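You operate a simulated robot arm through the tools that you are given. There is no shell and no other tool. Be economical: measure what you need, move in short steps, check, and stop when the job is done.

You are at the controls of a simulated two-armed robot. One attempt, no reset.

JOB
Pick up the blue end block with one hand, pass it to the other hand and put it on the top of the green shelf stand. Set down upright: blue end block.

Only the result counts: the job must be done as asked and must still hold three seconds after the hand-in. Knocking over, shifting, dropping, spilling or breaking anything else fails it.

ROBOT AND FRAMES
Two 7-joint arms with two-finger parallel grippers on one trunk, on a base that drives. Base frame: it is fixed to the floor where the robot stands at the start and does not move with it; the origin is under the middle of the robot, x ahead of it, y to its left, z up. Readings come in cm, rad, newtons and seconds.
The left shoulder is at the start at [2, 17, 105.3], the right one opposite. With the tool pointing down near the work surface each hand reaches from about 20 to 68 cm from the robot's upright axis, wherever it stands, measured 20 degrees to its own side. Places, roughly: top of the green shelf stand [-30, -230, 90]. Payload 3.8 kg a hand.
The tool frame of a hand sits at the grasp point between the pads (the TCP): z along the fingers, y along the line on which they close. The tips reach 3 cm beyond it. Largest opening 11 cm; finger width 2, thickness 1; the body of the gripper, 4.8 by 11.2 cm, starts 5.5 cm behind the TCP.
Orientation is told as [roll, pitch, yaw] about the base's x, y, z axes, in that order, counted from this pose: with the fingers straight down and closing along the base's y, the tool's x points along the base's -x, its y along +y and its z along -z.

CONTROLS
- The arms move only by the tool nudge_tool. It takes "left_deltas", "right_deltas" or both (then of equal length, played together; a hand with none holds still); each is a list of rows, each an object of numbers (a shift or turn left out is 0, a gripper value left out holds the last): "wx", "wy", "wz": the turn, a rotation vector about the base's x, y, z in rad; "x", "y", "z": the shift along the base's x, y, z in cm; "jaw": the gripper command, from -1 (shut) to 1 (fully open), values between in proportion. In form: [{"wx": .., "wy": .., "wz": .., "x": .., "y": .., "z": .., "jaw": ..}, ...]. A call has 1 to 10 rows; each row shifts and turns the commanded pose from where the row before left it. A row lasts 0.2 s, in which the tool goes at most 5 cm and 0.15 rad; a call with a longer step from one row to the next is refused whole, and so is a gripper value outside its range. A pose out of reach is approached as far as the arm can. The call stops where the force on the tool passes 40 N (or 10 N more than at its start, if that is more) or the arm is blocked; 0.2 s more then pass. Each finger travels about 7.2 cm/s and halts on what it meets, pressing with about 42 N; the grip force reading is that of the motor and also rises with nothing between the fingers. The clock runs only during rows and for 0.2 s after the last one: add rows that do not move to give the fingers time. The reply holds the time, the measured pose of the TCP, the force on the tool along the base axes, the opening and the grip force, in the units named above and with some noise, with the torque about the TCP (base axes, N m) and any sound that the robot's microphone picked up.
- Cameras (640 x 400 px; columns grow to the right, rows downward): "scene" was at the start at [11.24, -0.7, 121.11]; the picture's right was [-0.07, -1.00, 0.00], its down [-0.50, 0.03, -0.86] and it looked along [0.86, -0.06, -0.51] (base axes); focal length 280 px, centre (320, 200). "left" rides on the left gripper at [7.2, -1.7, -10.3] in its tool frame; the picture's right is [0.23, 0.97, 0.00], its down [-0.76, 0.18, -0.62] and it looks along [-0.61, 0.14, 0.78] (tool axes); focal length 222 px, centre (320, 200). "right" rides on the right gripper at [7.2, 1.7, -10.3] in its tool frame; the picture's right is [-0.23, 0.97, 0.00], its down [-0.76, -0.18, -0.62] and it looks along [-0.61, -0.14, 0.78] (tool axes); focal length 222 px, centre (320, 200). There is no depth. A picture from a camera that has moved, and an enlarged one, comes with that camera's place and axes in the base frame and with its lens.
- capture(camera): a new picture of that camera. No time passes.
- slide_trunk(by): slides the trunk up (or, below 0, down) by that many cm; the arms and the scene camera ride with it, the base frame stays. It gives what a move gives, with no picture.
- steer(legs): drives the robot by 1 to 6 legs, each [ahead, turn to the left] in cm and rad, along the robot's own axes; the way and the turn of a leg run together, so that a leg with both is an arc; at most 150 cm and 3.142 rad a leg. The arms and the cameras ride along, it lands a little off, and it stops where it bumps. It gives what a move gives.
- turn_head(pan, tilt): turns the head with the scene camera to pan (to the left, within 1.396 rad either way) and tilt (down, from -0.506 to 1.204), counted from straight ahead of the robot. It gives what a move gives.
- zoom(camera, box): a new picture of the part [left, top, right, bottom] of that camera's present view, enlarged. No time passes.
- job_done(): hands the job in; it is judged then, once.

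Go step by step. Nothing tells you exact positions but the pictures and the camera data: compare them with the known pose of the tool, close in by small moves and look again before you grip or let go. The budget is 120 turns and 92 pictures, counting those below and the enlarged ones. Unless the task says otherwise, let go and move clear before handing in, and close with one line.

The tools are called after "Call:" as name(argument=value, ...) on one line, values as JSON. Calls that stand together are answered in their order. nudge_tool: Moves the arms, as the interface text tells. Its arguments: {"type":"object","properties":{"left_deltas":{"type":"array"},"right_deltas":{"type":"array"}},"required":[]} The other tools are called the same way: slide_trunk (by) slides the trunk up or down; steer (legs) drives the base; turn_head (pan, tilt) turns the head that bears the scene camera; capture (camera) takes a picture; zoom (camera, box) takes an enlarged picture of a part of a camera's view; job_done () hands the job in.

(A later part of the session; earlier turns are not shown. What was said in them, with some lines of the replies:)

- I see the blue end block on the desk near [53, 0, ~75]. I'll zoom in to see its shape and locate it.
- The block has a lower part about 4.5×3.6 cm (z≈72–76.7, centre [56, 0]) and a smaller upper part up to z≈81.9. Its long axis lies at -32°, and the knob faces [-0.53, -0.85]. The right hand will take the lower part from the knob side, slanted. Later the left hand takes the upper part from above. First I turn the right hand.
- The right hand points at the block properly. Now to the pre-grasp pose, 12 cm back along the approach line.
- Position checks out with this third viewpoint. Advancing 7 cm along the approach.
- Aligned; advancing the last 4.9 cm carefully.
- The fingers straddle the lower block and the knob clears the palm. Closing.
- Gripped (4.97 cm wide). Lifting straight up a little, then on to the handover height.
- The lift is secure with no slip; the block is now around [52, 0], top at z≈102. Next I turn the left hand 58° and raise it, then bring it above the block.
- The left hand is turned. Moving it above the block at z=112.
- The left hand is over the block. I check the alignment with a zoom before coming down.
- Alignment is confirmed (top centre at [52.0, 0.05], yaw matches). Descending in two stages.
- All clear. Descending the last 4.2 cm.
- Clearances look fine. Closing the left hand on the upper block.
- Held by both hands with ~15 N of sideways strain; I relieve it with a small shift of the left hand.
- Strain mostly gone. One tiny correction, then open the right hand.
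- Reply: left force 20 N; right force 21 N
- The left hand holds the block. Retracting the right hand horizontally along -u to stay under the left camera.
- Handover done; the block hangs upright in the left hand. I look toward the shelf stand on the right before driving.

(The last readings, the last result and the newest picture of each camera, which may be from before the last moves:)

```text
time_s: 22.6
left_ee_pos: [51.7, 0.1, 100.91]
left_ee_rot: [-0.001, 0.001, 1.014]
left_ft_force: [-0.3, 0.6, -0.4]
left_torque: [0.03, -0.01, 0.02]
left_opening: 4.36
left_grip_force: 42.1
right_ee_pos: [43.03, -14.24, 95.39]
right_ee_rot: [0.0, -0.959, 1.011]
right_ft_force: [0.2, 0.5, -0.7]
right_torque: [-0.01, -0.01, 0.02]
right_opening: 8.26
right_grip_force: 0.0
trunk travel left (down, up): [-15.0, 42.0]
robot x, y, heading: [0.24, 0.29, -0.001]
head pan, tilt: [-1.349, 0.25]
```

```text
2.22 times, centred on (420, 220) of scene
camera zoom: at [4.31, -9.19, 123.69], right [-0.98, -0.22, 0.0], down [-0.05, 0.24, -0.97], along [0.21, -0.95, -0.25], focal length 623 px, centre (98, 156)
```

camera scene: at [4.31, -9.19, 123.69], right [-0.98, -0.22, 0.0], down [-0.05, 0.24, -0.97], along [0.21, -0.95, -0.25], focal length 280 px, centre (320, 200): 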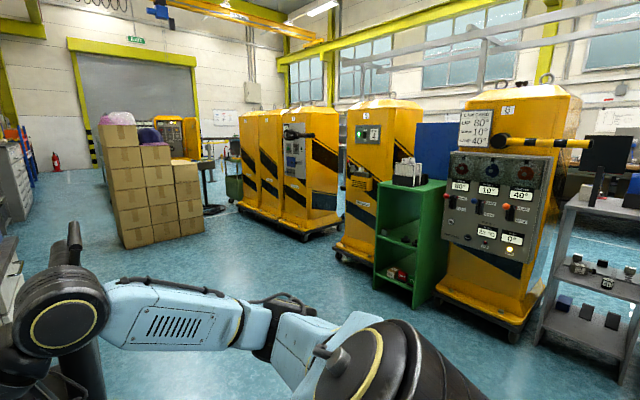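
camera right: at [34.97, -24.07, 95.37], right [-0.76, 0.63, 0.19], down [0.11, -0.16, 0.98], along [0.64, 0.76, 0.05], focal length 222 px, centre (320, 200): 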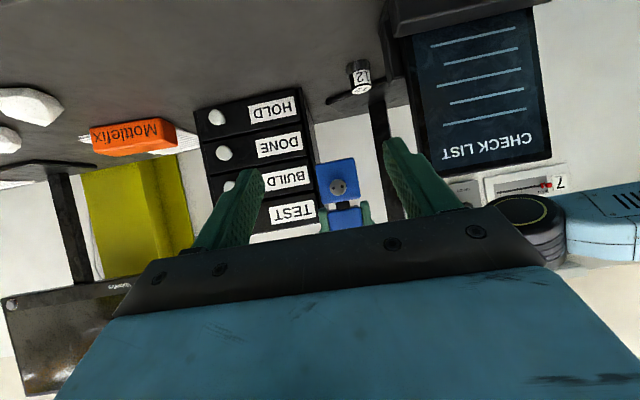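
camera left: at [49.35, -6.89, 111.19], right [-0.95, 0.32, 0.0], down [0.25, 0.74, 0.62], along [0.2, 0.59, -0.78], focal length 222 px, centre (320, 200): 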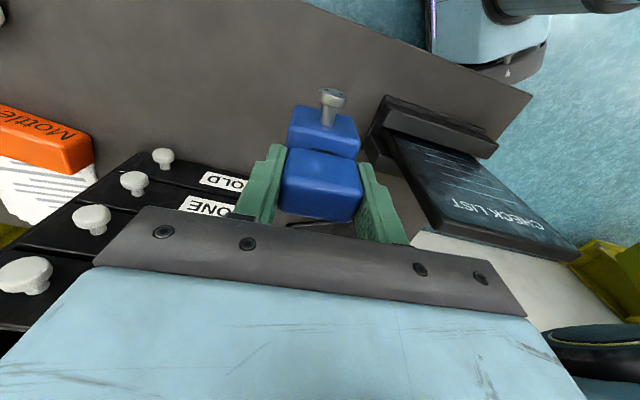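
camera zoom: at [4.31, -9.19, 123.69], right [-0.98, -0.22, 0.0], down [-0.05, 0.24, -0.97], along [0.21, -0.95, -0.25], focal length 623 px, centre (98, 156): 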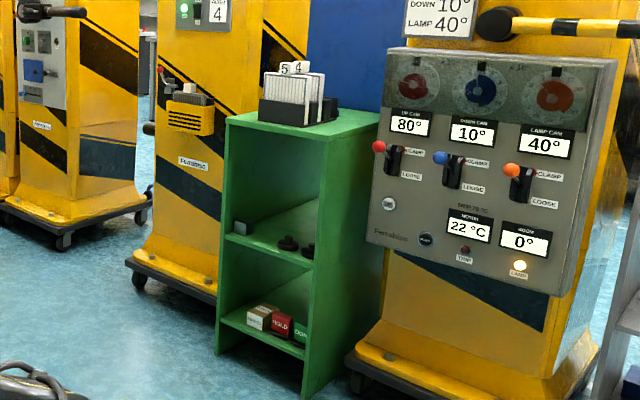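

The green stand is to the right with an open front, and has a card rack on top. I raise and tuck both arms first, then check the left-hand side for clearance before turning.

Call:
nudge_tool(left_deltas=[{"z": 2}, {"z": 2}, {"z": 2}, {"z": 2}, {"z": 2, "x": -1}, {"x": -2}, {"x": -2}, {"x": -2}, {"x": -2}, {"x": -1}], right_deltas=[{"y": -1, "z": 1.5}, {"y": -1, "z": 1.5}, {"y": -1, "z": 1.5}, {"y": -1, "z": 1.5}, {"y": -1, "z": 1.5}, {"y": -1, "x": -0.5}, {"y": -1, "x": -0.5}, {"y": -1, "x": -0.5}, {}, {}])

Call:
turn_head(pan=0.3, tilt=0.7)

Call:
capture(camera="scene")

```text
time_s: 24.9
left_ee_pos: [41.62, 0.21, 110.99]
left_ee_rot: [0.002, -0.001, 1.014]
left_ft_force: [-0.1, -0.4, -3.1]
left_torque: [-0.01, -0.02, 0.01]
left_opening: 4.34
left_grip_force: 42.3
right_ee_pos: [41.49, -22.38, 102.99]
right_ee_rot: [-0.002, -0.96, 1.012]
right_ft_force: [0.3, 0.2, -0.4]
right_torque: [0.0, -0.02, 0.01]
right_opening: 8.25
right_grip_force: 0.1
trunk travel left (down, up): [-15.0, 42.0]
robot x, y, heading: [-0.11, -0.09, -0.004]
head pan, tilt: [-1.349, 0.25]
```

```text
time_s: 26.6
left_ee_pos: [41.54, 0.25, 110.9]
left_ee_rot: [0.0, -0.001, 1.014]
left_ft_force: [-0.2, 0.3, -2.5]
left_torque: [0.0, 0.04, -0.05]
left_opening: 4.35
left_grip_force: 42.3
right_ee_pos: [41.67, -22.34, 102.98]
right_ee_rot: [-0.002, -0.96, 1.011]
right_ft_force: [-0.8, 0.6, -0.1]
right_torque: [0.01, 0.02, 0.0]
right_opening: 8.25
right_grip_force: 0.0
trunk travel left (down, up): [-15.0, 42.0]
robot x, y, heading: [-0.1, 0.2, 0.004]
head pan, tilt: [0.3, 0.7]
```

```text
50 pictures are left
camera scene: at [10.36, 2.43, 119.61], right [0.3, -0.96, 0.0], down [-0.62, -0.19, -0.76], along [0.73, 0.23, -0.64], focal length 280 px, centre (320, 200)
```

scene: 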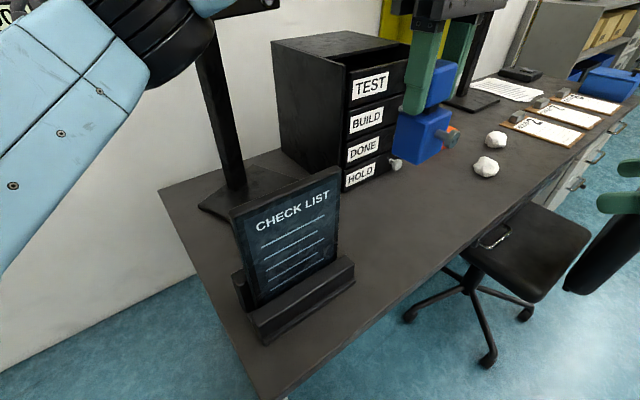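

Clear: the elbow and block are above the check-list board. Turning right 90° and driving 110 cm.

Call:
steer(legs=[[0, -1.57], [110, 0]])

Call:
turn_head(pan=-0.3, tilt=0.45)

Call:
capture(camera="scene")

```text
time_s: 28.2
left_ee_pos: [39.78, -10.81, 111.05]
left_ee_rot: [0.003, 0.0, 0.735]
left_ft_force: [-0.3, 0.3, -3.6]
left_torque: [-0.05, 0.04, -0.04]
left_opening: 4.36
left_grip_force: 41.5
right_ee_pos: [33.47, -32.51, 102.88]
right_ee_rot: [-0.002, -0.961, 0.732]
right_ft_force: [0.1, 0.1, -0.5]
right_torque: [0.02, 0.0, 0.01]
right_opening: 8.27
right_grip_force: 0.0
trunk travel left (down, up): [-15.0, 42.0]
robot x, y, heading: [-0.54, 0.43, -0.282]
head pan, tilt: [0.3, 0.7]
stopped in leg 1: the robot was blocked; the commanded pose is now the measured one
```

```text
time_s: 29.2
left_ee_pos: [39.75, -10.88, 110.81]
left_ee_rot: [0.001, 0.001, 0.735]
left_ft_force: [0.0, 0.4, -3.3]
left_torque: [0.0, 0.0, -0.01]
left_opening: 4.37
left_grip_force: 42.0
right_ee_pos: [33.39, -32.61, 103.01]
right_ee_rot: [-0.001, -0.96, 0.731]
right_ft_force: [-0.4, 0.3, 1.2]
right_torque: [0.03, -0.02, -0.01]
right_opening: 8.24
right_grip_force: 0.0
trunk travel left (down, up): [-15.0, 42.0]
robot x, y, heading: [-0.67, 0.39, -0.283]
head pan, tilt: [-0.3, 0.45]
```

```text
49 pictures are left
camera scene: at [9.49, -5.31, 121.82], right [-0.55, -0.84, 0.0], down [-0.37, 0.24, -0.9], along [0.75, -0.49, -0.44], focal length 280 px, centre (320, 200)
```

scene: 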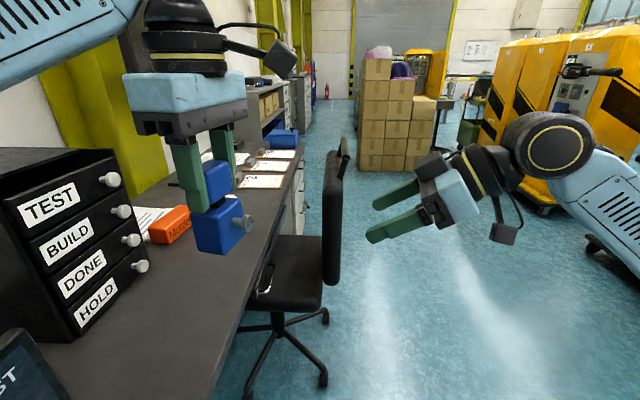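

The turn was blocked at -0.28 rad, probably by the desk against the base. I look at the left side to see the contact.

Call:
turn_head(pan=0.7, tilt=0.9)

Call:
capture(camera="scene")

```text
time_s: 30.5
left_ee_pos: [39.74, -10.94, 110.84]
left_ee_rot: [0.001, 0.001, 0.735]
left_ft_force: [-0.7, 0.2, -3.2]
left_torque: [-0.01, -0.02, 0.04]
left_opening: 4.38
left_grip_force: 42.3
right_ee_pos: [33.36, -32.56, 102.91]
right_ee_rot: [0.0, -0.962, 0.733]
right_ft_force: [-0.8, 0.7, 0.6]
right_torque: [0.01, -0.03, -0.01]
right_opening: 8.23
right_grip_force: 0.0
trunk travel left (down, up): [-15.0, 42.0]
robot x, y, heading: [-0.28, 0.36, -0.278]
head pan, tilt: [0.7, 0.901]
```

```text
48 pictures are left
camera scene: at [8.68, 2.79, 117.99], right [0.41, -0.91, 0.0], down [-0.71, -0.32, -0.62], along [0.57, 0.25, -0.78], focal length 280 px, centre (320, 200)
```

scene: 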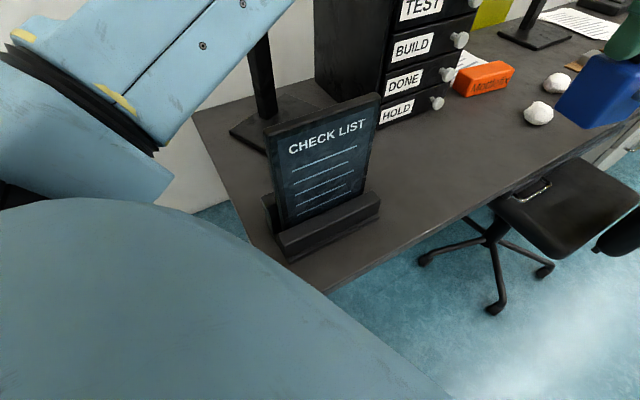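

The robot's body is right against the desk corner. Nothing seems moved. I back away straight, then turn.

Call:
steer(legs=[[-25, 0]])

Call:
steer(legs=[[0, -1.29]])

Call:
turn_head(pan=0.0, tilt=0.4)

Call:
capture(camera="scene")

```text
time_s: 32.3
left_ee_pos: [15.98, -4.24, 110.98]
left_ee_rot: [-0.001, 0.0, 0.735]
left_ft_force: [0.0, -0.9, -2.2]
left_torque: [0.02, -0.03, 0.0]
left_opening: 4.37
left_grip_force: 41.5
right_ee_pos: [9.65, -25.93, 103.01]
right_ee_rot: [0.0, -0.961, 0.729]
right_ft_force: [-1.0, -0.1, -0.2]
right_torque: [-0.01, 0.0, -0.01]
right_opening: 8.25
right_grip_force: 0.0
trunk travel left (down, up): [-15.0, 42.0]
robot x, y, heading: [-24.18, 6.67, -0.283]
head pan, tilt: [0.7, 0.901]
```

```text
time_s: 35.9
left_ee_pos: [-23.45, -34.59, 110.91]
left_ee_rot: [0.001, 0.001, -0.548]
left_ft_force: [0.2, 0.3, -3.4]
left_torque: [0.0, -0.02, -0.01]
left_opening: 4.4
left_grip_force: 42.3
right_ee_pos: [-46.06, -34.58, 102.96]
right_ee_rot: [0.001, -0.962, -0.55]
right_ft_force: [-0.1, 0.1, 0.3]
right_torque: [-0.01, -0.01, 0.01]
right_opening: 8.25
right_grip_force: 0.2
trunk travel left (down, up): [-15.0, 42.0]
robot x, y, heading: [-23.62, 7.58, -1.557]
head pan, tilt: [0.7, 0.901]
```

```text
time_s: 36.9
left_ee_pos: [-23.2, -34.46, 110.91]
left_ee_rot: [0.004, -0.002, -0.546]
left_ft_force: [0.0, 1.3, -3.4]
left_torque: [0.0, 0.03, 0.04]
left_opening: 4.37
left_grip_force: 42.7
right_ee_pos: [-46.0, -34.7, 102.92]
right_ee_rot: [-0.002, -0.962, -0.551]
right_ft_force: [0.7, 0.3, -0.2]
right_torque: [0.01, 0.02, 0.03]
right_opening: 8.26
right_grip_force: 0.1
trunk travel left (down, up): [-15.0, 42.0]
robot x, y, heading: [-24.38, 7.18, -1.565]
head pan, tilt: [0.0, 0.4]
```

```text
47 pictures are left
camera scene: at [-23.74, -4.35, 122.29], right [-1.0, -0.01, 0.0], down [0.0, 0.39, -0.92], along [0.01, -0.92, -0.39], focal length 280 px, centre (320, 200)
```

scene: 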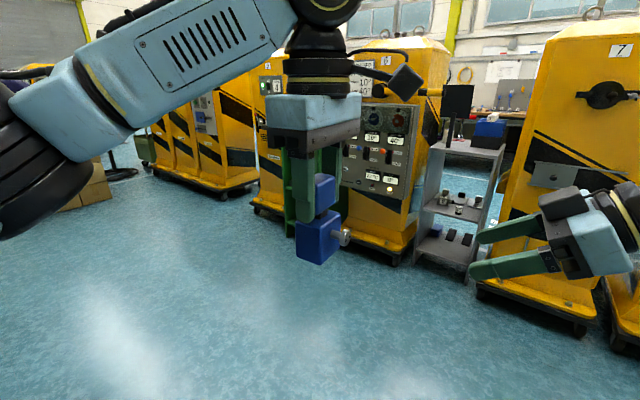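

Now clear of the desk. I head toward a spot in front of the stand, partway.

Call:
steer(legs=[[0, 0.2], [115, 0], [0, -0.5]])

Call:
turn_head(pan=-0.35, tilt=0.4)

Call:
capture(camera="scene")

```text
time_s: 44.8
left_ee_pos: [-11.93, -142.44, 110.8]
left_ee_rot: [0.0, 0.0, -0.85]
left_ft_force: [0.1, -0.6, -3.7]
left_torque: [0.0, 0.0, -0.02]
left_opening: 4.36
left_grip_force: 41.9
right_ee_pos: [-33.59, -135.81, 102.98]
right_ee_rot: [0.0, -0.963, -0.85]
right_ft_force: [-0.1, -0.5, -1.0]
right_torque: [0.0, 0.02, -0.01]
right_opening: 8.26
right_grip_force: 0.1
trunk travel left (down, up): [-15.0, 42.0]
robot x, y, heading: [0.01, -102.37, -1.864]
head pan, tilt: [0.0, 0.4]
```

```text
time_s: 45.7
left_ee_pos: [-11.85, -142.45, 110.82]
left_ee_rot: [0.001, 0.0, -0.848]
left_ft_force: [-1.1, -0.2, -3.7]
left_torque: [-0.03, 0.03, -0.01]
left_opening: 4.39
left_grip_force: 42.2
right_ee_pos: [-33.59, -135.9, 102.97]
right_ee_rot: [0.001, -0.964, -0.85]
right_ft_force: [0.9, -0.8, 0.7]
right_torque: [0.02, 0.02, -0.01]
right_opening: 8.24
right_grip_force: 0.2
trunk travel left (down, up): [-15.0, 42.0]
robot x, y, heading: [-0.04, -102.2, -1.862]
head pan, tilt: [-0.351, 0.4]
```

```text
46 pictures are left
camera scene: at [-6.16, -112.02, 122.29], right [-0.8, 0.6, 0.0], down [0.23, 0.31, -0.92], along [-0.55, -0.74, -0.39], focal length 280 px, centre (320, 200)
```

scene: 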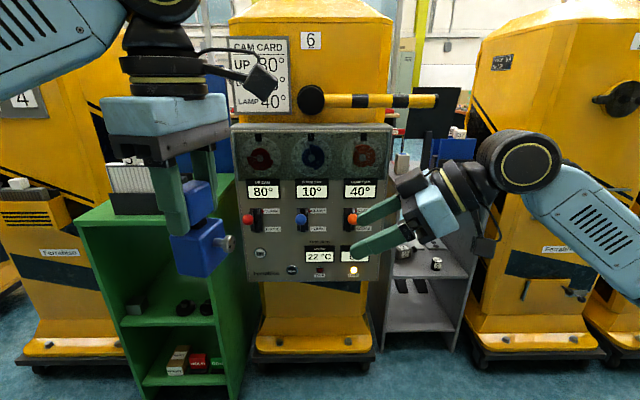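

The stand's front faces me; the left hand hides part of it. I turn the robot to the stand's facing direction (≈-2.2 rad), which also uncovers it.

Call:
steer(legs=[[0, -0.35]])

Call:
turn_head(pan=0.35, tilt=0.4)

Call:
capture(camera="scene")

```text
time_s: 47.2
left_ee_pos: [-24.93, -135.96, 110.87]
left_ee_rot: [0.001, 0.0, -1.199]
left_ft_force: [0.6, -0.1, -2.7]
left_torque: [0.01, 0.01, 0.01]
left_opening: 4.36
left_grip_force: 42.0
right_ee_pos: [-43.05, -122.33, 102.93]
right_ee_rot: [0.0, -0.96, -1.203]
right_ft_force: [0.4, 0.9, 0.0]
right_torque: [0.0, 0.03, 0.01]
right_opening: 8.23
right_grip_force: 0.1
trunk travel left (down, up): [-15.0, 42.0]
robot x, y, heading: [0.06, -102.55, -2.209]
head pan, tilt: [-0.351, 0.4]
```

```text
time_s: 48.2
left_ee_pos: [-24.92, -135.97, 110.93]
left_ee_rot: [0.002, 0.002, -1.198]
left_ft_force: [-0.1, -0.2, -3.4]
left_torque: [0.02, 0.04, -0.01]
left_opening: 4.39
left_grip_force: 41.6
right_ee_pos: [-43.06, -122.35, 103.08]
right_ee_rot: [0.0, -0.962, -1.203]
right_ft_force: [0.9, -0.6, -0.1]
right_torque: [0.03, 0.03, 0.03]
right_opening: 8.27
right_grip_force: 0.0
trunk travel left (down, up): [-15.0, 42.0]
robot x, y, heading: [0.37, -102.38, -2.213]
head pan, tilt: [0.351, 0.4]
```

```text
45 pictures are left
camera scene: at [-3.94, -113.14, 122.29], right [-0.96, 0.29, 0.0], down [0.11, 0.37, -0.92], along [-0.26, -0.88, -0.39], focal length 280 px, centre (320, 200)
```

scene: 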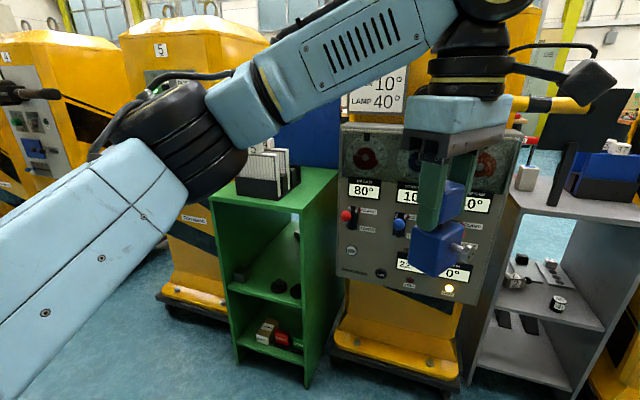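

The stand top is at z≈85–90, with its front edge from about (8,-210) to (-20,-192) and the card rack at the rear. I drive to about 55 cm in front of a free spot near the front.

Call:
steer(legs=[[0, 0.8], [48, 0], [0, -0.75]])

Call:
turn_head(pan=0.15, tilt=0.6)

Call:
capture(camera="scene")

Call:
capture(camera="left")

```text
time_s: 55.1
left_ee_pos: [-14.63, -184.07, 110.9]
left_ee_rot: [0.002, 0.0, -1.124]
left_ft_force: [-0.9, 1.0, -3.1]
left_torque: [0.0, -0.02, -0.02]
left_opening: 4.42
left_grip_force: 42.0
right_ee_pos: [-33.63, -171.89, 102.95]
right_ee_rot: [-0.001, -0.962, -1.125]
right_ft_force: [-0.4, -0.9, 0.1]
right_torque: [0.01, 0.01, 0.03]
right_opening: 8.25
right_grip_force: 0.1
trunk travel left (down, up): [-15.0, 42.0]
robot x, y, heading: [7.26, -148.84, -2.135]
head pan, tilt: [0.351, 0.4]
```

```text
time_s: 55.8
left_ee_pos: [-14.54, -184.09, 110.86]
left_ee_rot: [0.002, 0.0, -1.12]
left_ft_force: [-0.2, 0.0, -2.8]
left_torque: [0.0, 0.0, -0.02]
left_opening: 4.36
left_grip_force: 42.2
right_ee_pos: [-33.61, -171.88, 102.93]
right_ee_rot: [0.0, -0.962, -1.124]
right_ft_force: [-0.1, -0.1, -0.1]
right_torque: [0.0, 0.02, -0.01]
right_opening: 8.24
right_grip_force: 0.1
trunk travel left (down, up): [-15.0, 42.0]
robot x, y, heading: [7.21, -148.77, -2.134]
head pan, tilt: [0.15, 0.6]
```

```text
44 pictures are left
camera scene: at [2.97, -158.73, 120.47], right [-0.92, 0.4, 0.0], down [0.23, 0.52, -0.83], along [-0.33, -0.76, -0.56], focal length 280 px, centre (320, 200)
```

scene: 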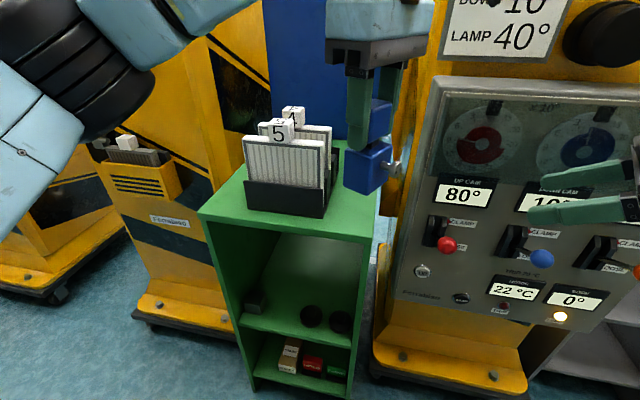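

```text
43 pictures are left
camera left: at [-19.23, -178.27, 121.12], right [0.78, 0.63, 0.0], down [0.49, -0.61, 0.62], along [0.39, -0.48, -0.78], focal length 222 px, centre (320, 200)
```

left: 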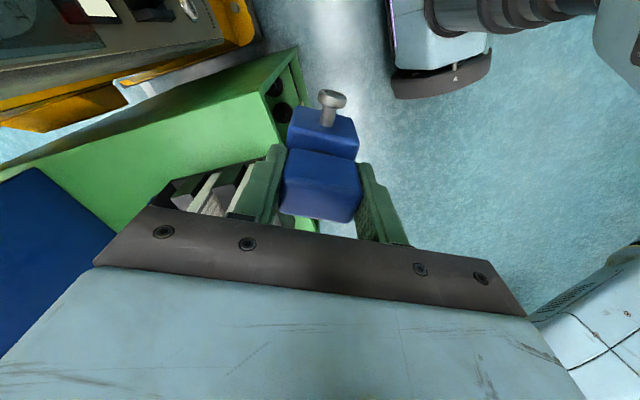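

Call:
zoom(camera="scene", box=[180, 90, 420, 250])

```text
2.50 times, centred on (300, 170) of scene
camera zoom: at [2.97, -158.73, 120.47], right [-0.92, 0.4, 0.0], down [0.23, 0.52, -0.83], along [-0.33, -0.76, -0.56], focal length 701 px, centre (370, 275)
```

zoom: 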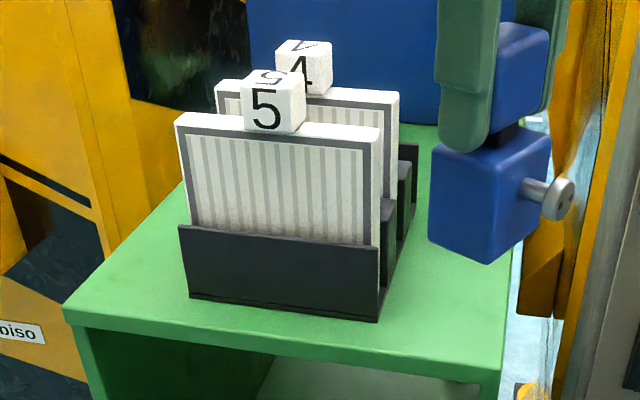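

The rack (up to z≈104) sits toward the middle-left, with a ~10 cm free strip along the right edge of the top. I will place the block there with the gripper's thin side toward the rack. Target is about [-22.3, -200.7]. First I turn the left hand and pull back the right hand.

Call:
nudge_tool(left_deltas=[{"wz": 0.116}, {"wz": 0.116}, {"wz": 0.116}, {"wz": 0.116}, {}], right_deltas=[{"x": 1.1, "y": 1.7}, {"x": 1.1, "y": 1.7}, {"x": 1.1, "y": 1.7}, {"x": 1.1, "y": 1.7}, {"x": 1.1, "y": 1.7}])

Call:
steer(legs=[[9, 0]])

Call:
turn_head(pan=0.1, tilt=0.8)

Call:
capture(camera="scene")

Call:
capture(camera="left")

```text
time_s: 57.0
left_ee_pos: [-14.56, -184.18, 110.88]
left_ee_rot: [0.001, 0.002, -0.657]
left_ft_force: [0.2, 0.0, -3.7]
left_torque: [0.02, 0.0, -0.03]
left_opening: 4.38
left_grip_force: 41.8
right_ee_pos: [-28.13, -163.42, 103.09]
right_ee_rot: [-0.002, -0.962, -1.125]
right_ft_force: [0.8, -0.2, 0.3]
right_torque: [-0.03, 0.03, 0.0]
right_opening: 8.23
right_grip_force: 0.1
trunk travel left (down, up): [-15.0, 42.0]
robot x, y, heading: [7.39, -148.7, -2.136]
head pan, tilt: [0.15, 0.6]
```

```text
time_s: 58.1
left_ee_pos: [-19.34, -191.65, 110.84]
left_ee_rot: [0.006, 0.002, -0.658]
left_ft_force: [-0.8, 0.5, -3.5]
left_torque: [-0.01, -0.03, 0.01]
left_opening: 4.37
left_grip_force: 42.0
right_ee_pos: [-32.91, -171.05, 102.88]
right_ee_rot: [0.002, -0.961, -1.128]
right_ft_force: [-0.4, -1.2, -0.4]
right_torque: [0.0, -0.03, 0.04]
right_opening: 8.26
right_grip_force: 0.1
trunk travel left (down, up): [-15.0, 42.0]
robot x, y, heading: [2.78, -156.16, -2.132]
head pan, tilt: [0.15, 0.6]
```

```text
time_s: 58.8
left_ee_pos: [-19.32, -191.55, 110.93]
left_ee_rot: [0.001, -0.002, -0.658]
left_ft_force: [0.6, 0.3, -3.5]
left_torque: [0.04, 0.04, -0.02]
left_opening: 4.37
left_grip_force: 41.7
right_ee_pos: [-32.84, -170.97, 102.89]
right_ee_rot: [0.0, -0.961, -1.127]
right_ft_force: [-1.4, 0.3, -0.1]
right_torque: [-0.02, 0.04, -0.01]
right_opening: 8.26
right_grip_force: 0.1
trunk travel left (down, up): [-15.0, 42.0]
robot x, y, heading: [2.83, -156.11, -2.134]
head pan, tilt: [0.099, 0.799]
```

```text
41 pictures are left
camera scene: at [-1.82, -165.31, 118.79], right [-0.89, 0.45, 0.0], down [0.32, 0.64, -0.7], along [-0.31, -0.62, -0.72], focal length 280 px, centre (320, 200)
```

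scene: 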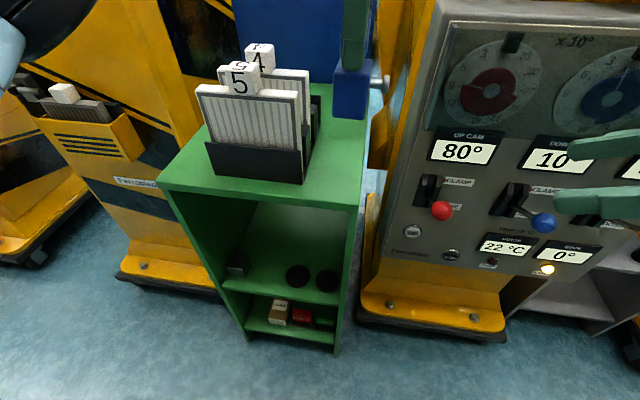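

```text
40 pictures are left
camera left: at [-26.03, -188.5, 121.12], right [0.42, 0.91, 0.0], down [0.71, -0.33, 0.62], along [0.57, -0.26, -0.78], focal length 222 px, centre (320, 200)
```

left: 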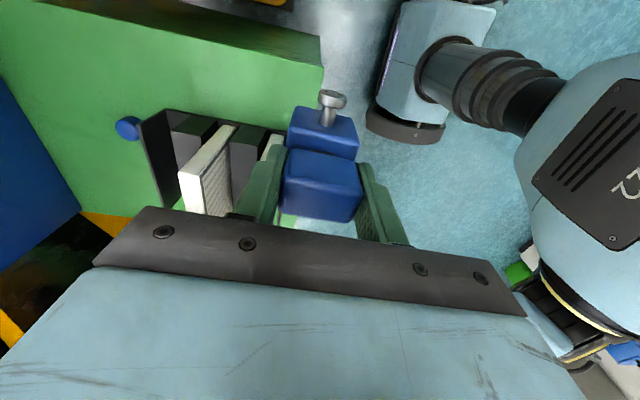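

Call:
zoom(camera="left", box=[0, 0, 360, 225])

Call:
zoom(camera="scene", box=[150, 20, 450, 220])

```text
1.78 times, centred on (180, 112) of left
camera zoom: at [-26.03, -188.5, 121.12], right [0.42, 0.91, 0.0], down [0.71, -0.33, 0.62], along [0.57, -0.26, -0.78], focal length 395 px, centre (569, 356)
```

zoom: 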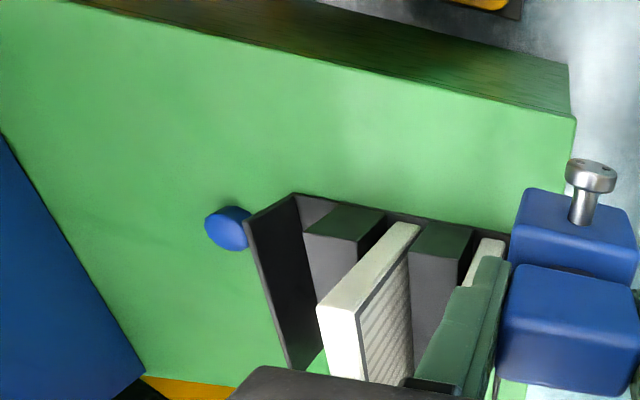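

```text
2.00 times, centred on (300, 120) of scene
camera zoom: at [-1.82, -165.31, 118.79], right [-0.89, 0.45, 0.0], down [0.32, 0.64, -0.7], along [-0.31, -0.62, -0.72], focal length 561 px, centre (360, 360)
```

zoom: 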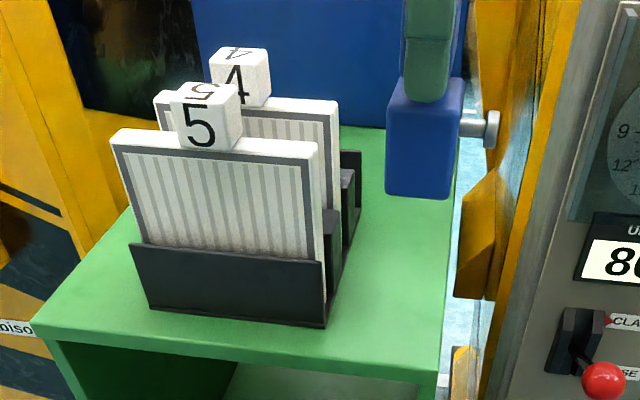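

Left view gives a good top-down fix: the stand's front-right corner is at ≈(-21.5,-190.3), and the rack side is ≈10.4 cm in from the right edge. I choose the target [-20.9, -198.3], clear of the panel and rack, and move above it.

Call:
nudge_tool(left_deltas=[{"x": -0.4, "y": -1.7}, {"x": -0.4, "y": -1.7}, {"x": -0.4, "y": -1.7}, {"x": -0.4, "y": -1.65}, {}])

Call:
capture(camera="left")

Call:
capture(camera="scene")

```text
time_s: 60.0
left_ee_pos: [-20.99, -198.32, 111.18]
left_ee_rot: [0.002, 0.0, -0.657]
left_ft_force: [-0.7, 0.6, -3.2]
left_torque: [-0.02, -0.02, 0.01]
left_opening: 4.39
left_grip_force: 42.4
right_ee_pos: [-32.85, -171.01, 102.97]
right_ee_rot: [0.0, -0.963, -1.128]
right_ft_force: [0.1, 0.0, 0.0]
right_torque: [-0.02, -0.02, 0.01]
right_opening: 8.26
right_grip_force: 0.0
trunk travel left (down, up): [-15.0, 42.0]
robot x, y, heading: [2.7, -156.29, -2.132]
head pan, tilt: [0.099, 0.799]
```

```text
37 pictures are left
camera left: at [-27.69, -195.16, 121.33], right [0.42, 0.91, 0.0], down [0.71, -0.33, 0.62], along [0.57, -0.26, -0.78], focal length 222 px, centre (320, 200)
```

left: 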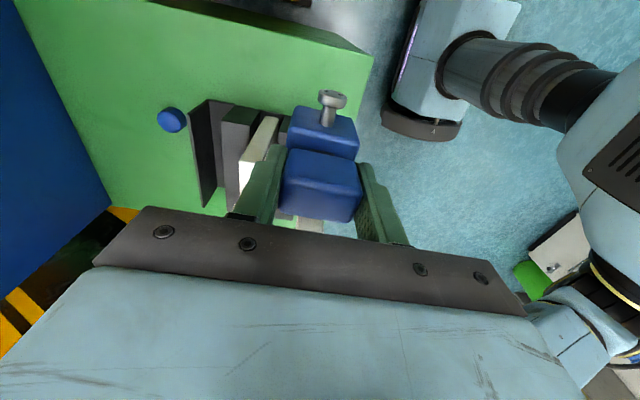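

```text
36 pictures are left
camera scene: at [-1.81, -165.3, 118.78], right [-0.89, 0.45, 0.0], down [0.32, 0.64, -0.7], along [-0.31, -0.62, -0.72], focal length 280 px, centre (320, 200)
```

scene: 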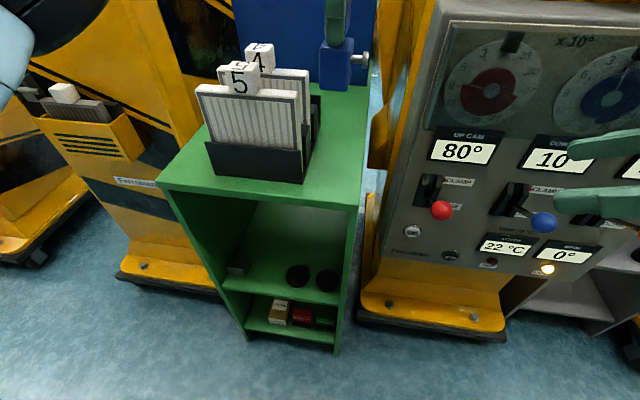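

Position is right. Descending to about z=99 and checking clearances.

Call:
nudge_tool(left_deltas=[{"z": -2}, {"z": -2}, {"z": -2}, {"z": -2}, {"z": -2}, {"z": -2}, {}])

Call:
capture(camera="left")

Call:
zoom(camera="scene", box=[200, 0, 440, 160])

```text
time_s: 61.6
left_ee_pos: [-21.09, -198.1, 99.02]
left_ee_rot: [0.002, 0.001, -0.658]
left_ft_force: [-0.8, -0.4, -2.9]
left_torque: [0.01, 0.01, -0.01]
left_opening: 4.36
left_grip_force: 41.9
right_ee_pos: [-32.86, -171.01, 102.94]
right_ee_rot: [0.0, -0.961, -1.126]
right_ft_force: [0.4, 0.5, -0.2]
right_torque: [0.03, -0.02, -0.01]
right_opening: 8.24
right_grip_force: 0.1
trunk travel left (down, up): [-15.0, 42.0]
robot x, y, heading: [2.85, -156.27, -2.135]
head pan, tilt: [0.099, 0.799]
```

```text
35 pictures are left
camera left: at [-27.75, -195.14, 109.17], right [0.42, 0.91, 0.0], down [0.71, -0.33, 0.62], along [0.57, -0.26, -0.78], focal length 222 px, centre (320, 200)
```

left: 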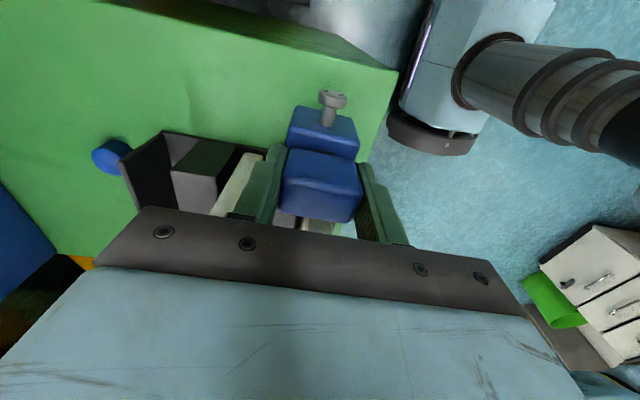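

```text
2.50 times, centred on (320, 80) of scene
camera zoom: at [-1.81, -165.31, 118.78], right [-0.89, 0.45, 0.0], down [0.32, 0.64, -0.7], along [-0.31, -0.62, -0.72], focal length 701 px, centre (320, 500)
```

zoom: 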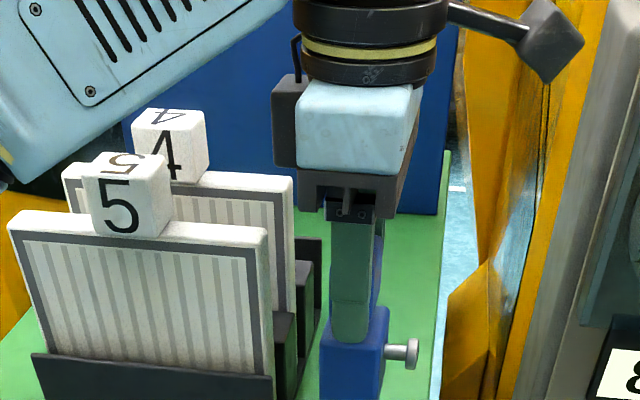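

Checking geometry closely: in this orientation the hand's side box would meet the cards (top ≈101 cm) before the block lands. I go back up, turn the hand so the box points rearward and the camera frontward, and aim slightly nearer the front-right corner.

Call:
nudge_tool(left_deltas=[{"z": 2}, {"z": 2}, {"z": 2}, {"z": 2}, {"z": 2}, {"z": 2}])

Call:
nudge_tool(left_deltas=[{"wz": -0.14, "x": 0.05, "y": 0.2}, {"wz": -0.14, "x": 0.05, "y": 0.2}, {"wz": -0.14, "x": 0.05, "y": 0.2}, {"wz": -0.14, "x": 0.05, "y": 0.2}, {"wz": -0.14, "x": 0.05, "y": 0.2}, {"wz": -0.14, "x": 0.05, "y": 0.2}, {"wz": -0.14, "x": 0.05, "y": 0.2}, {"wz": -0.14, "x": 0.05, "y": 0.2}, {}])

Call:
capture(camera="left")

Call:
capture(camera="scene")

```text
time_s: 63.0
left_ee_pos: [-20.8, -198.39, 110.77]
left_ee_rot: [0.002, -0.001, -0.658]
left_ft_force: [0.0, 0.3, -3.0]
left_torque: [0.02, 0.0, 0.0]
left_opening: 4.36
left_grip_force: 41.9
right_ee_pos: [-32.92, -170.99, 102.9]
right_ee_rot: [0.0, -0.961, -1.126]
right_ft_force: [0.7, 0.0, -0.8]
right_torque: [-0.01, -0.03, -0.01]
right_opening: 8.23
right_grip_force: 0.0
trunk travel left (down, up): [-15.0, 42.0]
robot x, y, heading: [2.93, -156.18, -2.133]
head pan, tilt: [0.099, 0.799]
```

```text
time_s: 65.0
left_ee_pos: [-20.54, -196.93, 110.83]
left_ee_rot: [0.003, 0.0, -1.78]
left_ft_force: [-0.6, 0.3, -2.8]
left_torque: [0.01, -0.01, 0.02]
left_opening: 4.35
left_grip_force: 42.1
right_ee_pos: [-32.93, -170.97, 103.02]
right_ee_rot: [-0.001, -0.963, -1.125]
right_ft_force: [0.3, -0.9, 0.5]
right_torque: [-0.03, 0.01, 0.0]
right_opening: 8.24
right_grip_force: 0.1
trunk travel left (down, up): [-15.0, 42.0]
robot x, y, heading: [2.82, -156.09, -2.136]
head pan, tilt: [0.099, 0.799]
```

```text
33 pictures are left
camera left: at [-20.66, -189.32, 121.11], right [1.0, 0.02, 0.0], down [0.01, -0.78, 0.62], along [0.01, -0.62, -0.78], focal length 222 px, centre (320, 200)
```

left: 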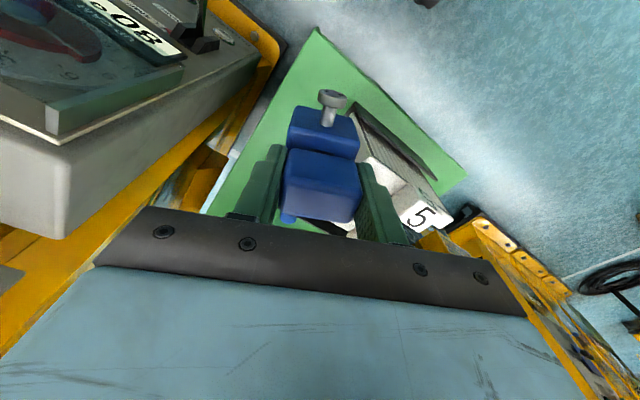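

```text
32 pictures are left
camera scene: at [-1.81, -165.31, 118.78], right [-0.89, 0.45, 0.0], down [0.32, 0.64, -0.7], along [-0.31, -0.62, -0.72], focal length 280 px, centre (320, 200)
```

scene: 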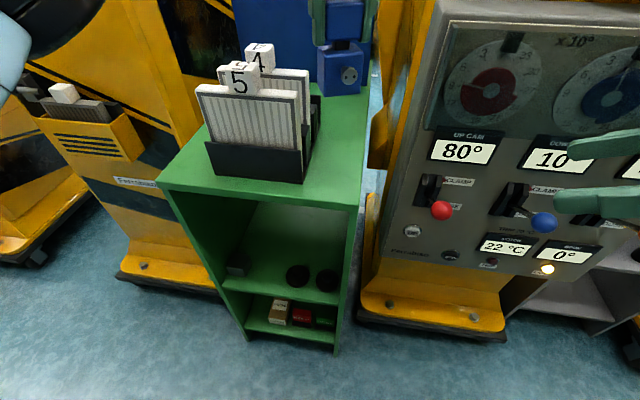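

The new orientation gives room: camera in front, box to the rear, rack off to the side. Descending to z≈100 and checking.

Call:
nudge_tool(left_deltas=[{"z": -2, "y": 0.35, "x": 0.1}, {"z": -2}, {"z": -2}, {"z": -2}, {"z": -2}, {"z": -1}, {}])

Call:
capture(camera="left")

Call:
zoom(camera="scene", box=[200, 0, 440, 160])

```text
time_s: 66.6
left_ee_pos: [-20.29, -196.38, 99.79]
left_ee_rot: [0.003, 0.0, -1.777]
left_ft_force: [0.0, -0.4, -3.7]
left_torque: [0.0, 0.01, -0.01]
left_opening: 4.38
left_grip_force: 42.2
right_ee_pos: [-32.9, -171.07, 102.96]
right_ee_rot: [0.0, -0.962, -1.125]
right_ft_force: [0.3, -0.4, -0.2]
right_torque: [-0.03, 0.0, 0.04]
right_opening: 8.24
right_grip_force: 0.1
trunk travel left (down, up): [-15.0, 42.0]
robot x, y, heading: [2.36, -156.38, -2.137]
head pan, tilt: [0.099, 0.799]
```

```text
31 pictures are left
camera left: at [-20.4, -188.96, 110.06], right [1.0, 0.02, 0.0], down [0.02, -0.78, 0.62], along [0.01, -0.62, -0.78], focal length 222 px, centre (320, 200)
```

left: 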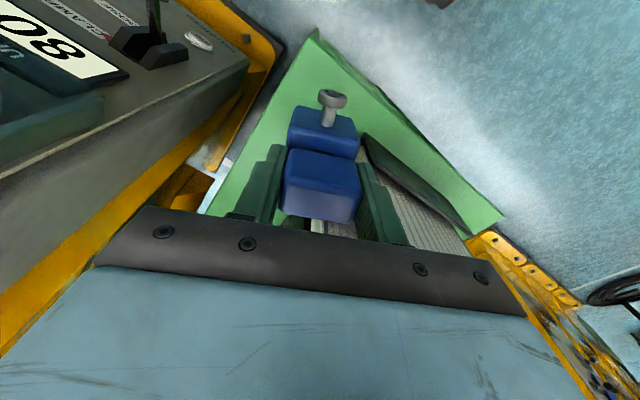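

```text
2.50 times, centred on (320, 80) of scene
camera zoom: at [-1.81, -165.31, 118.78], right [-0.89, 0.45, 0.0], down [0.32, 0.64, -0.7], along [-0.31, -0.62, -0.72], focal length 701 px, centre (320, 500)
```

zoom: 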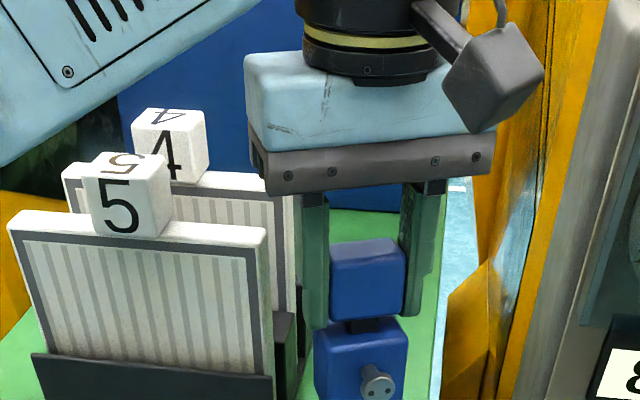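

The gripper's left end is close to card 5, so I shift 0.5 cm away from the rack and toward the front, then go down to z≈95.5.

Call:
nudge_tool(left_deltas=[{"x": -0.14, "y": 0.48}, {"z": -1}, {"z": -1}, {"z": -1}, {"z": -1}, {}])

Call:
capture(camera="left")

Call:
zoom(camera="scene", box=[200, 0, 440, 160])

```text
time_s: 68.0
left_ee_pos: [-20.54, -195.83, 95.83]
left_ee_rot: [0.002, 0.0, -1.778]
left_ft_force: [0.2, 0.3, -3.4]
left_torque: [0.0, -0.01, 0.0]
left_opening: 4.38
left_grip_force: 42.4
right_ee_pos: [-32.95, -171.04, 103.02]
right_ee_rot: [0.001, -0.963, -1.124]
right_ft_force: [-0.3, 0.0, -0.6]
right_torque: [-0.02, 0.03, 0.01]
right_opening: 8.25
right_grip_force: 0.1
trunk travel left (down, up): [-15.0, 42.0]
robot x, y, heading: [2.67, -156.47, -2.138]
head pan, tilt: [0.099, 0.799]
```

```text
29 pictures are left
camera left: at [-20.62, -188.38, 106.01], right [1.0, 0.02, 0.0], down [0.02, -0.78, 0.62], along [0.01, -0.62, -0.78], focal length 222 px, centre (320, 200)
```

left: 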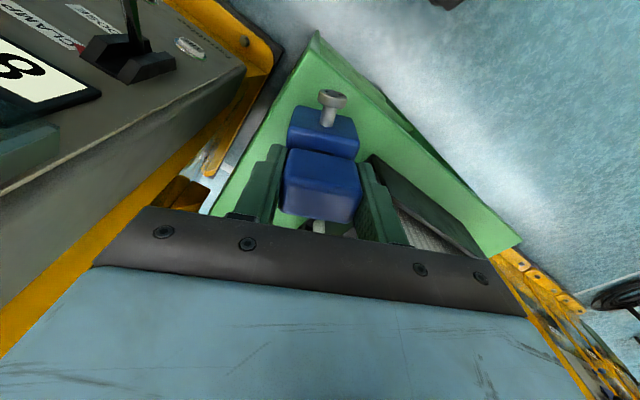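

```text
2.50 times, centred on (320, 80) of scene
camera zoom: at [-1.81, -165.31, 118.78], right [-0.89, 0.45, 0.0], down [0.32, 0.64, -0.7], along [-0.31, -0.62, -0.72], focal length 701 px, centre (320, 500)
```

zoom: 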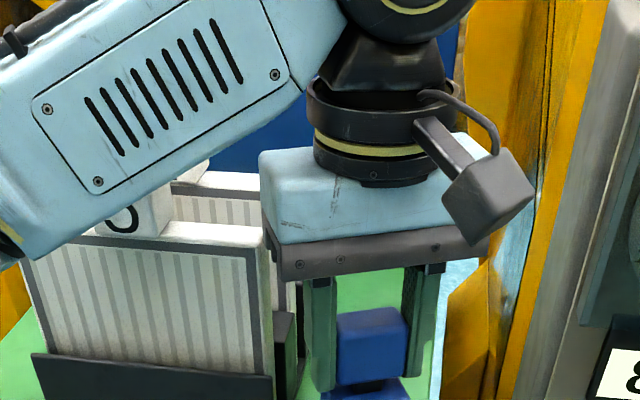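

Clear on both sides. Lowering slowly toward contact (expected near z≈93.3).

Call:
nudge_tool(left_deltas=[{"z": -0.5}, {"z": -0.5}, {"z": -0.5}, {}])

Call:
zoom(camera="left", box=[200, 60, 460, 240])

```text
time_s: 69.0
left_ee_pos: [-20.37, -195.99, 94.64]
left_ee_rot: [-0.002, -0.005, -1.779]
left_ft_force: [-1.4, -2.8, 27.3]
left_torque: [0.1, -0.48, -0.04]
left_opening: 4.38
left_grip_force: 42.1
right_ee_pos: [-32.88, -170.79, 103.05]
right_ee_rot: [-0.002, -0.964, -1.123]
right_ft_force: [0.2, -0.1, 0.4]
right_torque: [0.03, -0.02, 0.05]
right_opening: 8.24
right_grip_force: 0.1
trunk travel left (down, up): [-15.0, 42.0]
robot x, y, heading: [2.28, -156.27, -2.133]
head pan, tilt: [0.099, 0.799]
```

```text
2.22 times, centred on (330, 150) of left
camera zoom: at [-20.47, -188.39, 104.93], right [1.0, 0.02, 0.0], down [0.02, -0.78, 0.63], along [0.01, -0.63, -0.78], focal length 494 px, centre (298, 311)
```

zoom: 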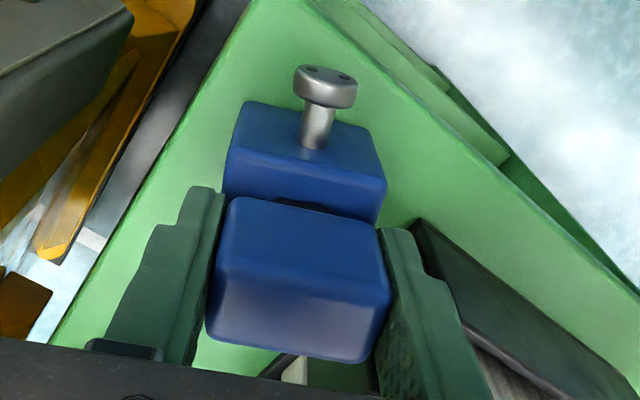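

Contact at z≈94.7 with 27 N, centred within the block's footprint, so the block is on the stand. I ease the pressure and check that it sits flat.

Call:
nudge_tool(left_deltas=[{"z": 0.25}, {}])

Call:
zoom(camera="scene", box=[280, 60, 400, 160])

```text
time_s: 69.6
left_ee_pos: [-20.33, -196.01, 94.63]
left_ee_rot: [-0.001, -0.001, -1.778]
left_ft_force: [-2.3, -3.5, 19.5]
left_torque: [0.12, 0.39, 0.08]
left_opening: 4.39
left_grip_force: 41.8
right_ee_pos: [-32.8, -170.91, 103.09]
right_ee_rot: [-0.001, -0.962, -1.125]
right_ft_force: [-0.4, -0.2, -0.8]
right_torque: [-0.01, 0.02, 0.0]
right_opening: 8.23
right_grip_force: 0.1
trunk travel left (down, up): [-15.0, 42.0]
robot x, y, heading: [2.72, -156.03, -2.136]
head pan, tilt: [0.099, 0.799]
```

```text
4.00 times, centred on (340, 110) of scene
camera zoom: at [-1.77, -165.22, 118.79], right [-0.89, 0.45, 0.0], down [0.32, 0.64, -0.7], along [-0.31, -0.62, -0.72], focal length 1122 px, centre (240, 560)
```

zoom: 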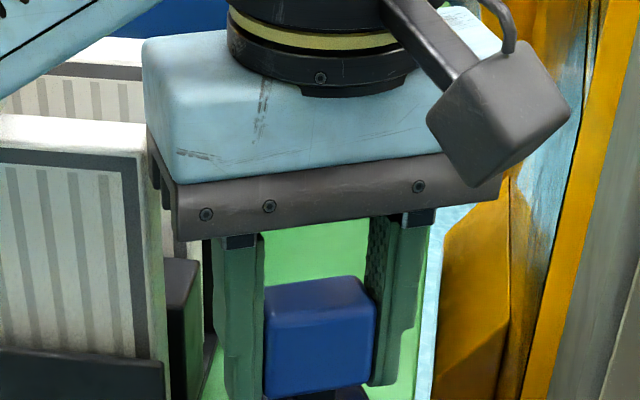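

Call:
zoom(camera="scene", box=[290, 110, 390, 190])

```text
5.00 times, centred on (340, 150) of scene
camera zoom: at [-1.77, -165.22, 118.79], right [-0.89, 0.45, 0.0], down [0.32, 0.64, -0.7], along [-0.31, -0.62, -0.72], focal length 1402 px, centre (220, 450)
```

zoom: 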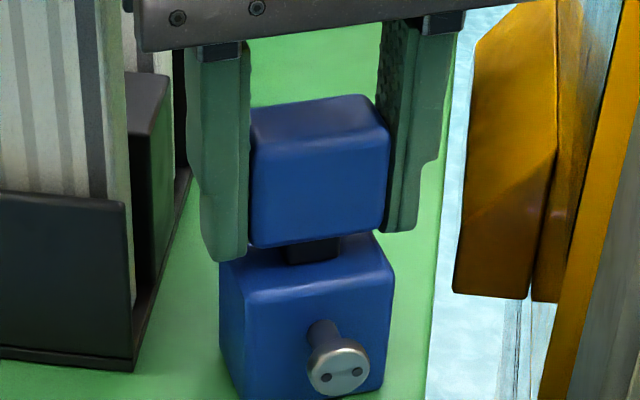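

The block stands on the top with good margins to the rack and edge. Opening the left fingers partially.

Call:
nudge_tool(left_deltas=[{"jaw": -0.15}, {"jaw": 0.0}, {"jaw": 0.25}, {"jaw": 0.25}, {}])

Call:
zoom(camera="scene", box=[280, 60, 400, 180])

Call:
zoom(camera="left", box=[200, 60, 460, 240])

```text
time_s: 70.8
left_ee_pos: [-20.45, -195.84, 94.69]
left_ee_rot: [0.001, 0.0, -1.778]
left_ft_force: [0.2, -0.5, 0.5]
left_torque: [0.03, 0.01, 0.01]
left_opening: 6.89
left_grip_force: 0.0
right_ee_pos: [-32.94, -170.86, 102.99]
right_ee_rot: [0.0, -0.962, -1.125]
right_ft_force: [0.8, 0.5, 0.9]
right_torque: [0.02, 0.0, 0.01]
right_opening: 8.25
right_grip_force: 0.0
trunk travel left (down, up): [-15.0, 42.0]
robot x, y, heading: [2.99, -156.26, -2.137]
head pan, tilt: [0.099, 0.799]
```

```text
3.33 times, centred on (340, 120) of scene
camera zoom: at [-1.8, -165.29, 118.78], right [-0.89, 0.45, 0.0], down [0.32, 0.64, -0.7], along [-0.31, -0.62, -0.72], focal length 935 px, centre (253, 467)
```

zoom: 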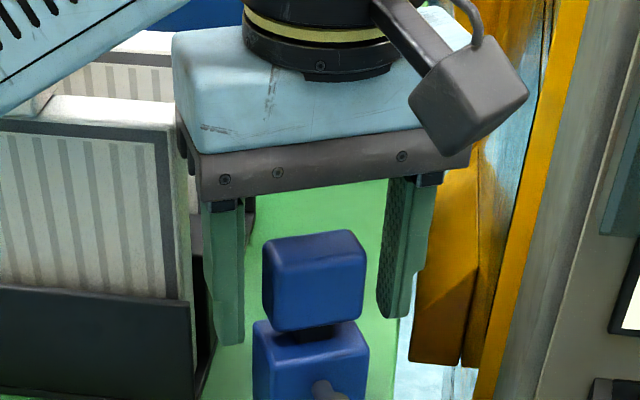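

```text
2.22 times, centred on (330, 150) of left
camera zoom: at [-20.57, -188.48, 104.89], right [1.0, 0.02, 0.0], down [0.02, -0.78, 0.62], along [0.01, -0.62, -0.78], focal length 494 px, centre (298, 311)
```

zoom: 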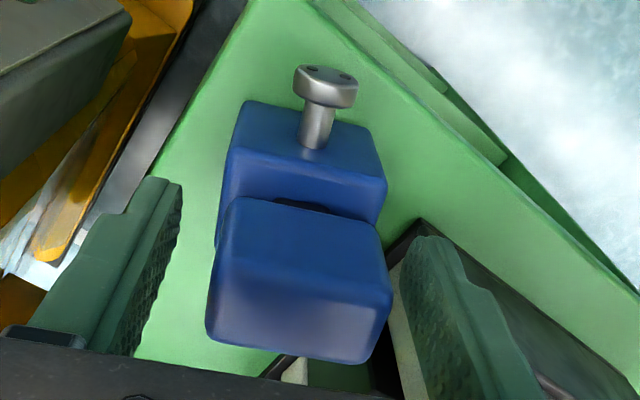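

Released; the block stands still and upright. Lifting the left hand straight up.

Call:
nudge_tool(left_deltas=[{"z": 1}, {"z": 2}, {"z": 2}, {"z": 2}, {"z": 2}, {"z": 2}, {"z": 3}, {"z": 3}, {}])

Call:
capture(camera="scene")

Call:
capture(camera="left")

```text
time_s: 72.8
left_ee_pos: [-20.37, -195.78, 111.75]
left_ee_rot: [0.001, -0.001, -1.777]
left_ft_force: [-0.3, -0.1, -0.2]
left_torque: [0.01, -0.02, -0.01]
left_opening: 6.89
left_grip_force: 0.1
right_ee_pos: [-32.91, -170.93, 102.94]
right_ee_rot: [0.001, -0.961, -1.126]
right_ft_force: [-0.5, 0.4, 0.1]
right_torque: [-0.04, 0.01, -0.01]
right_opening: 8.25
right_grip_force: 0.1
trunk travel left (down, up): [-15.0, 42.0]
robot x, y, heading: [2.87, -156.15, -2.13]
head pan, tilt: [0.099, 0.799]
```

```text
22 pictures are left
camera scene: at [-1.8, -165.3, 118.78], right [-0.89, 0.45, 0.0], down [0.32, 0.64, -0.7], along [-0.31, -0.62, -0.72], focal length 280 px, centre (320, 200)
```

scene: 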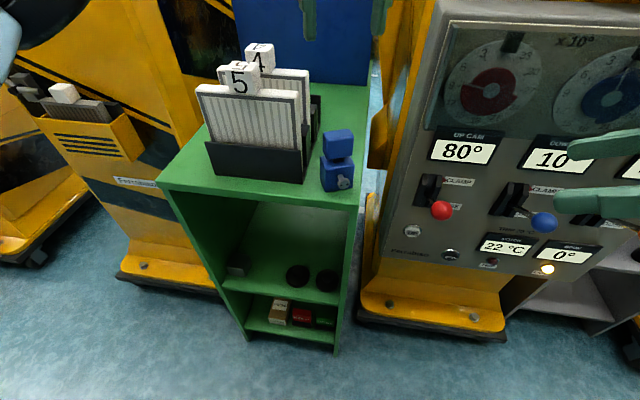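

```text
21 pictures are left
camera left: at [-20.52, -188.42, 121.99], right [1.0, 0.02, 0.0], down [0.02, -0.78, 0.62], along [0.02, -0.62, -0.78], focal length 222 px, centre (320, 200)
```

left: 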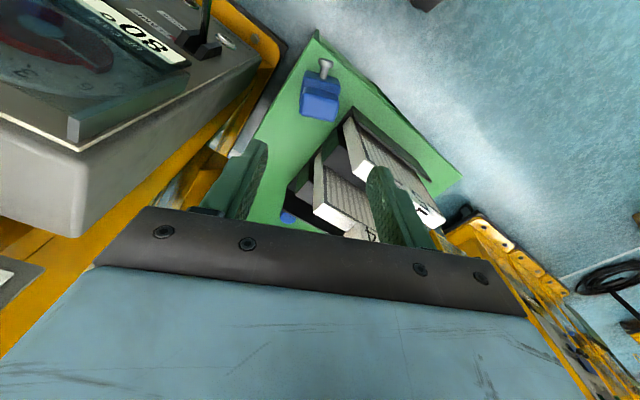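

The block stands upright on the stand top, the rack is unmoved and both hands are clear. Handing in.

Call:
job_done()

```text
The job is handed in.
```

The blue end block was picked up with the right hand, passed to the left, and now stands upright on the top of the green shelf stand; the base bumped the desk once while turning, and I saw nothing shifted.
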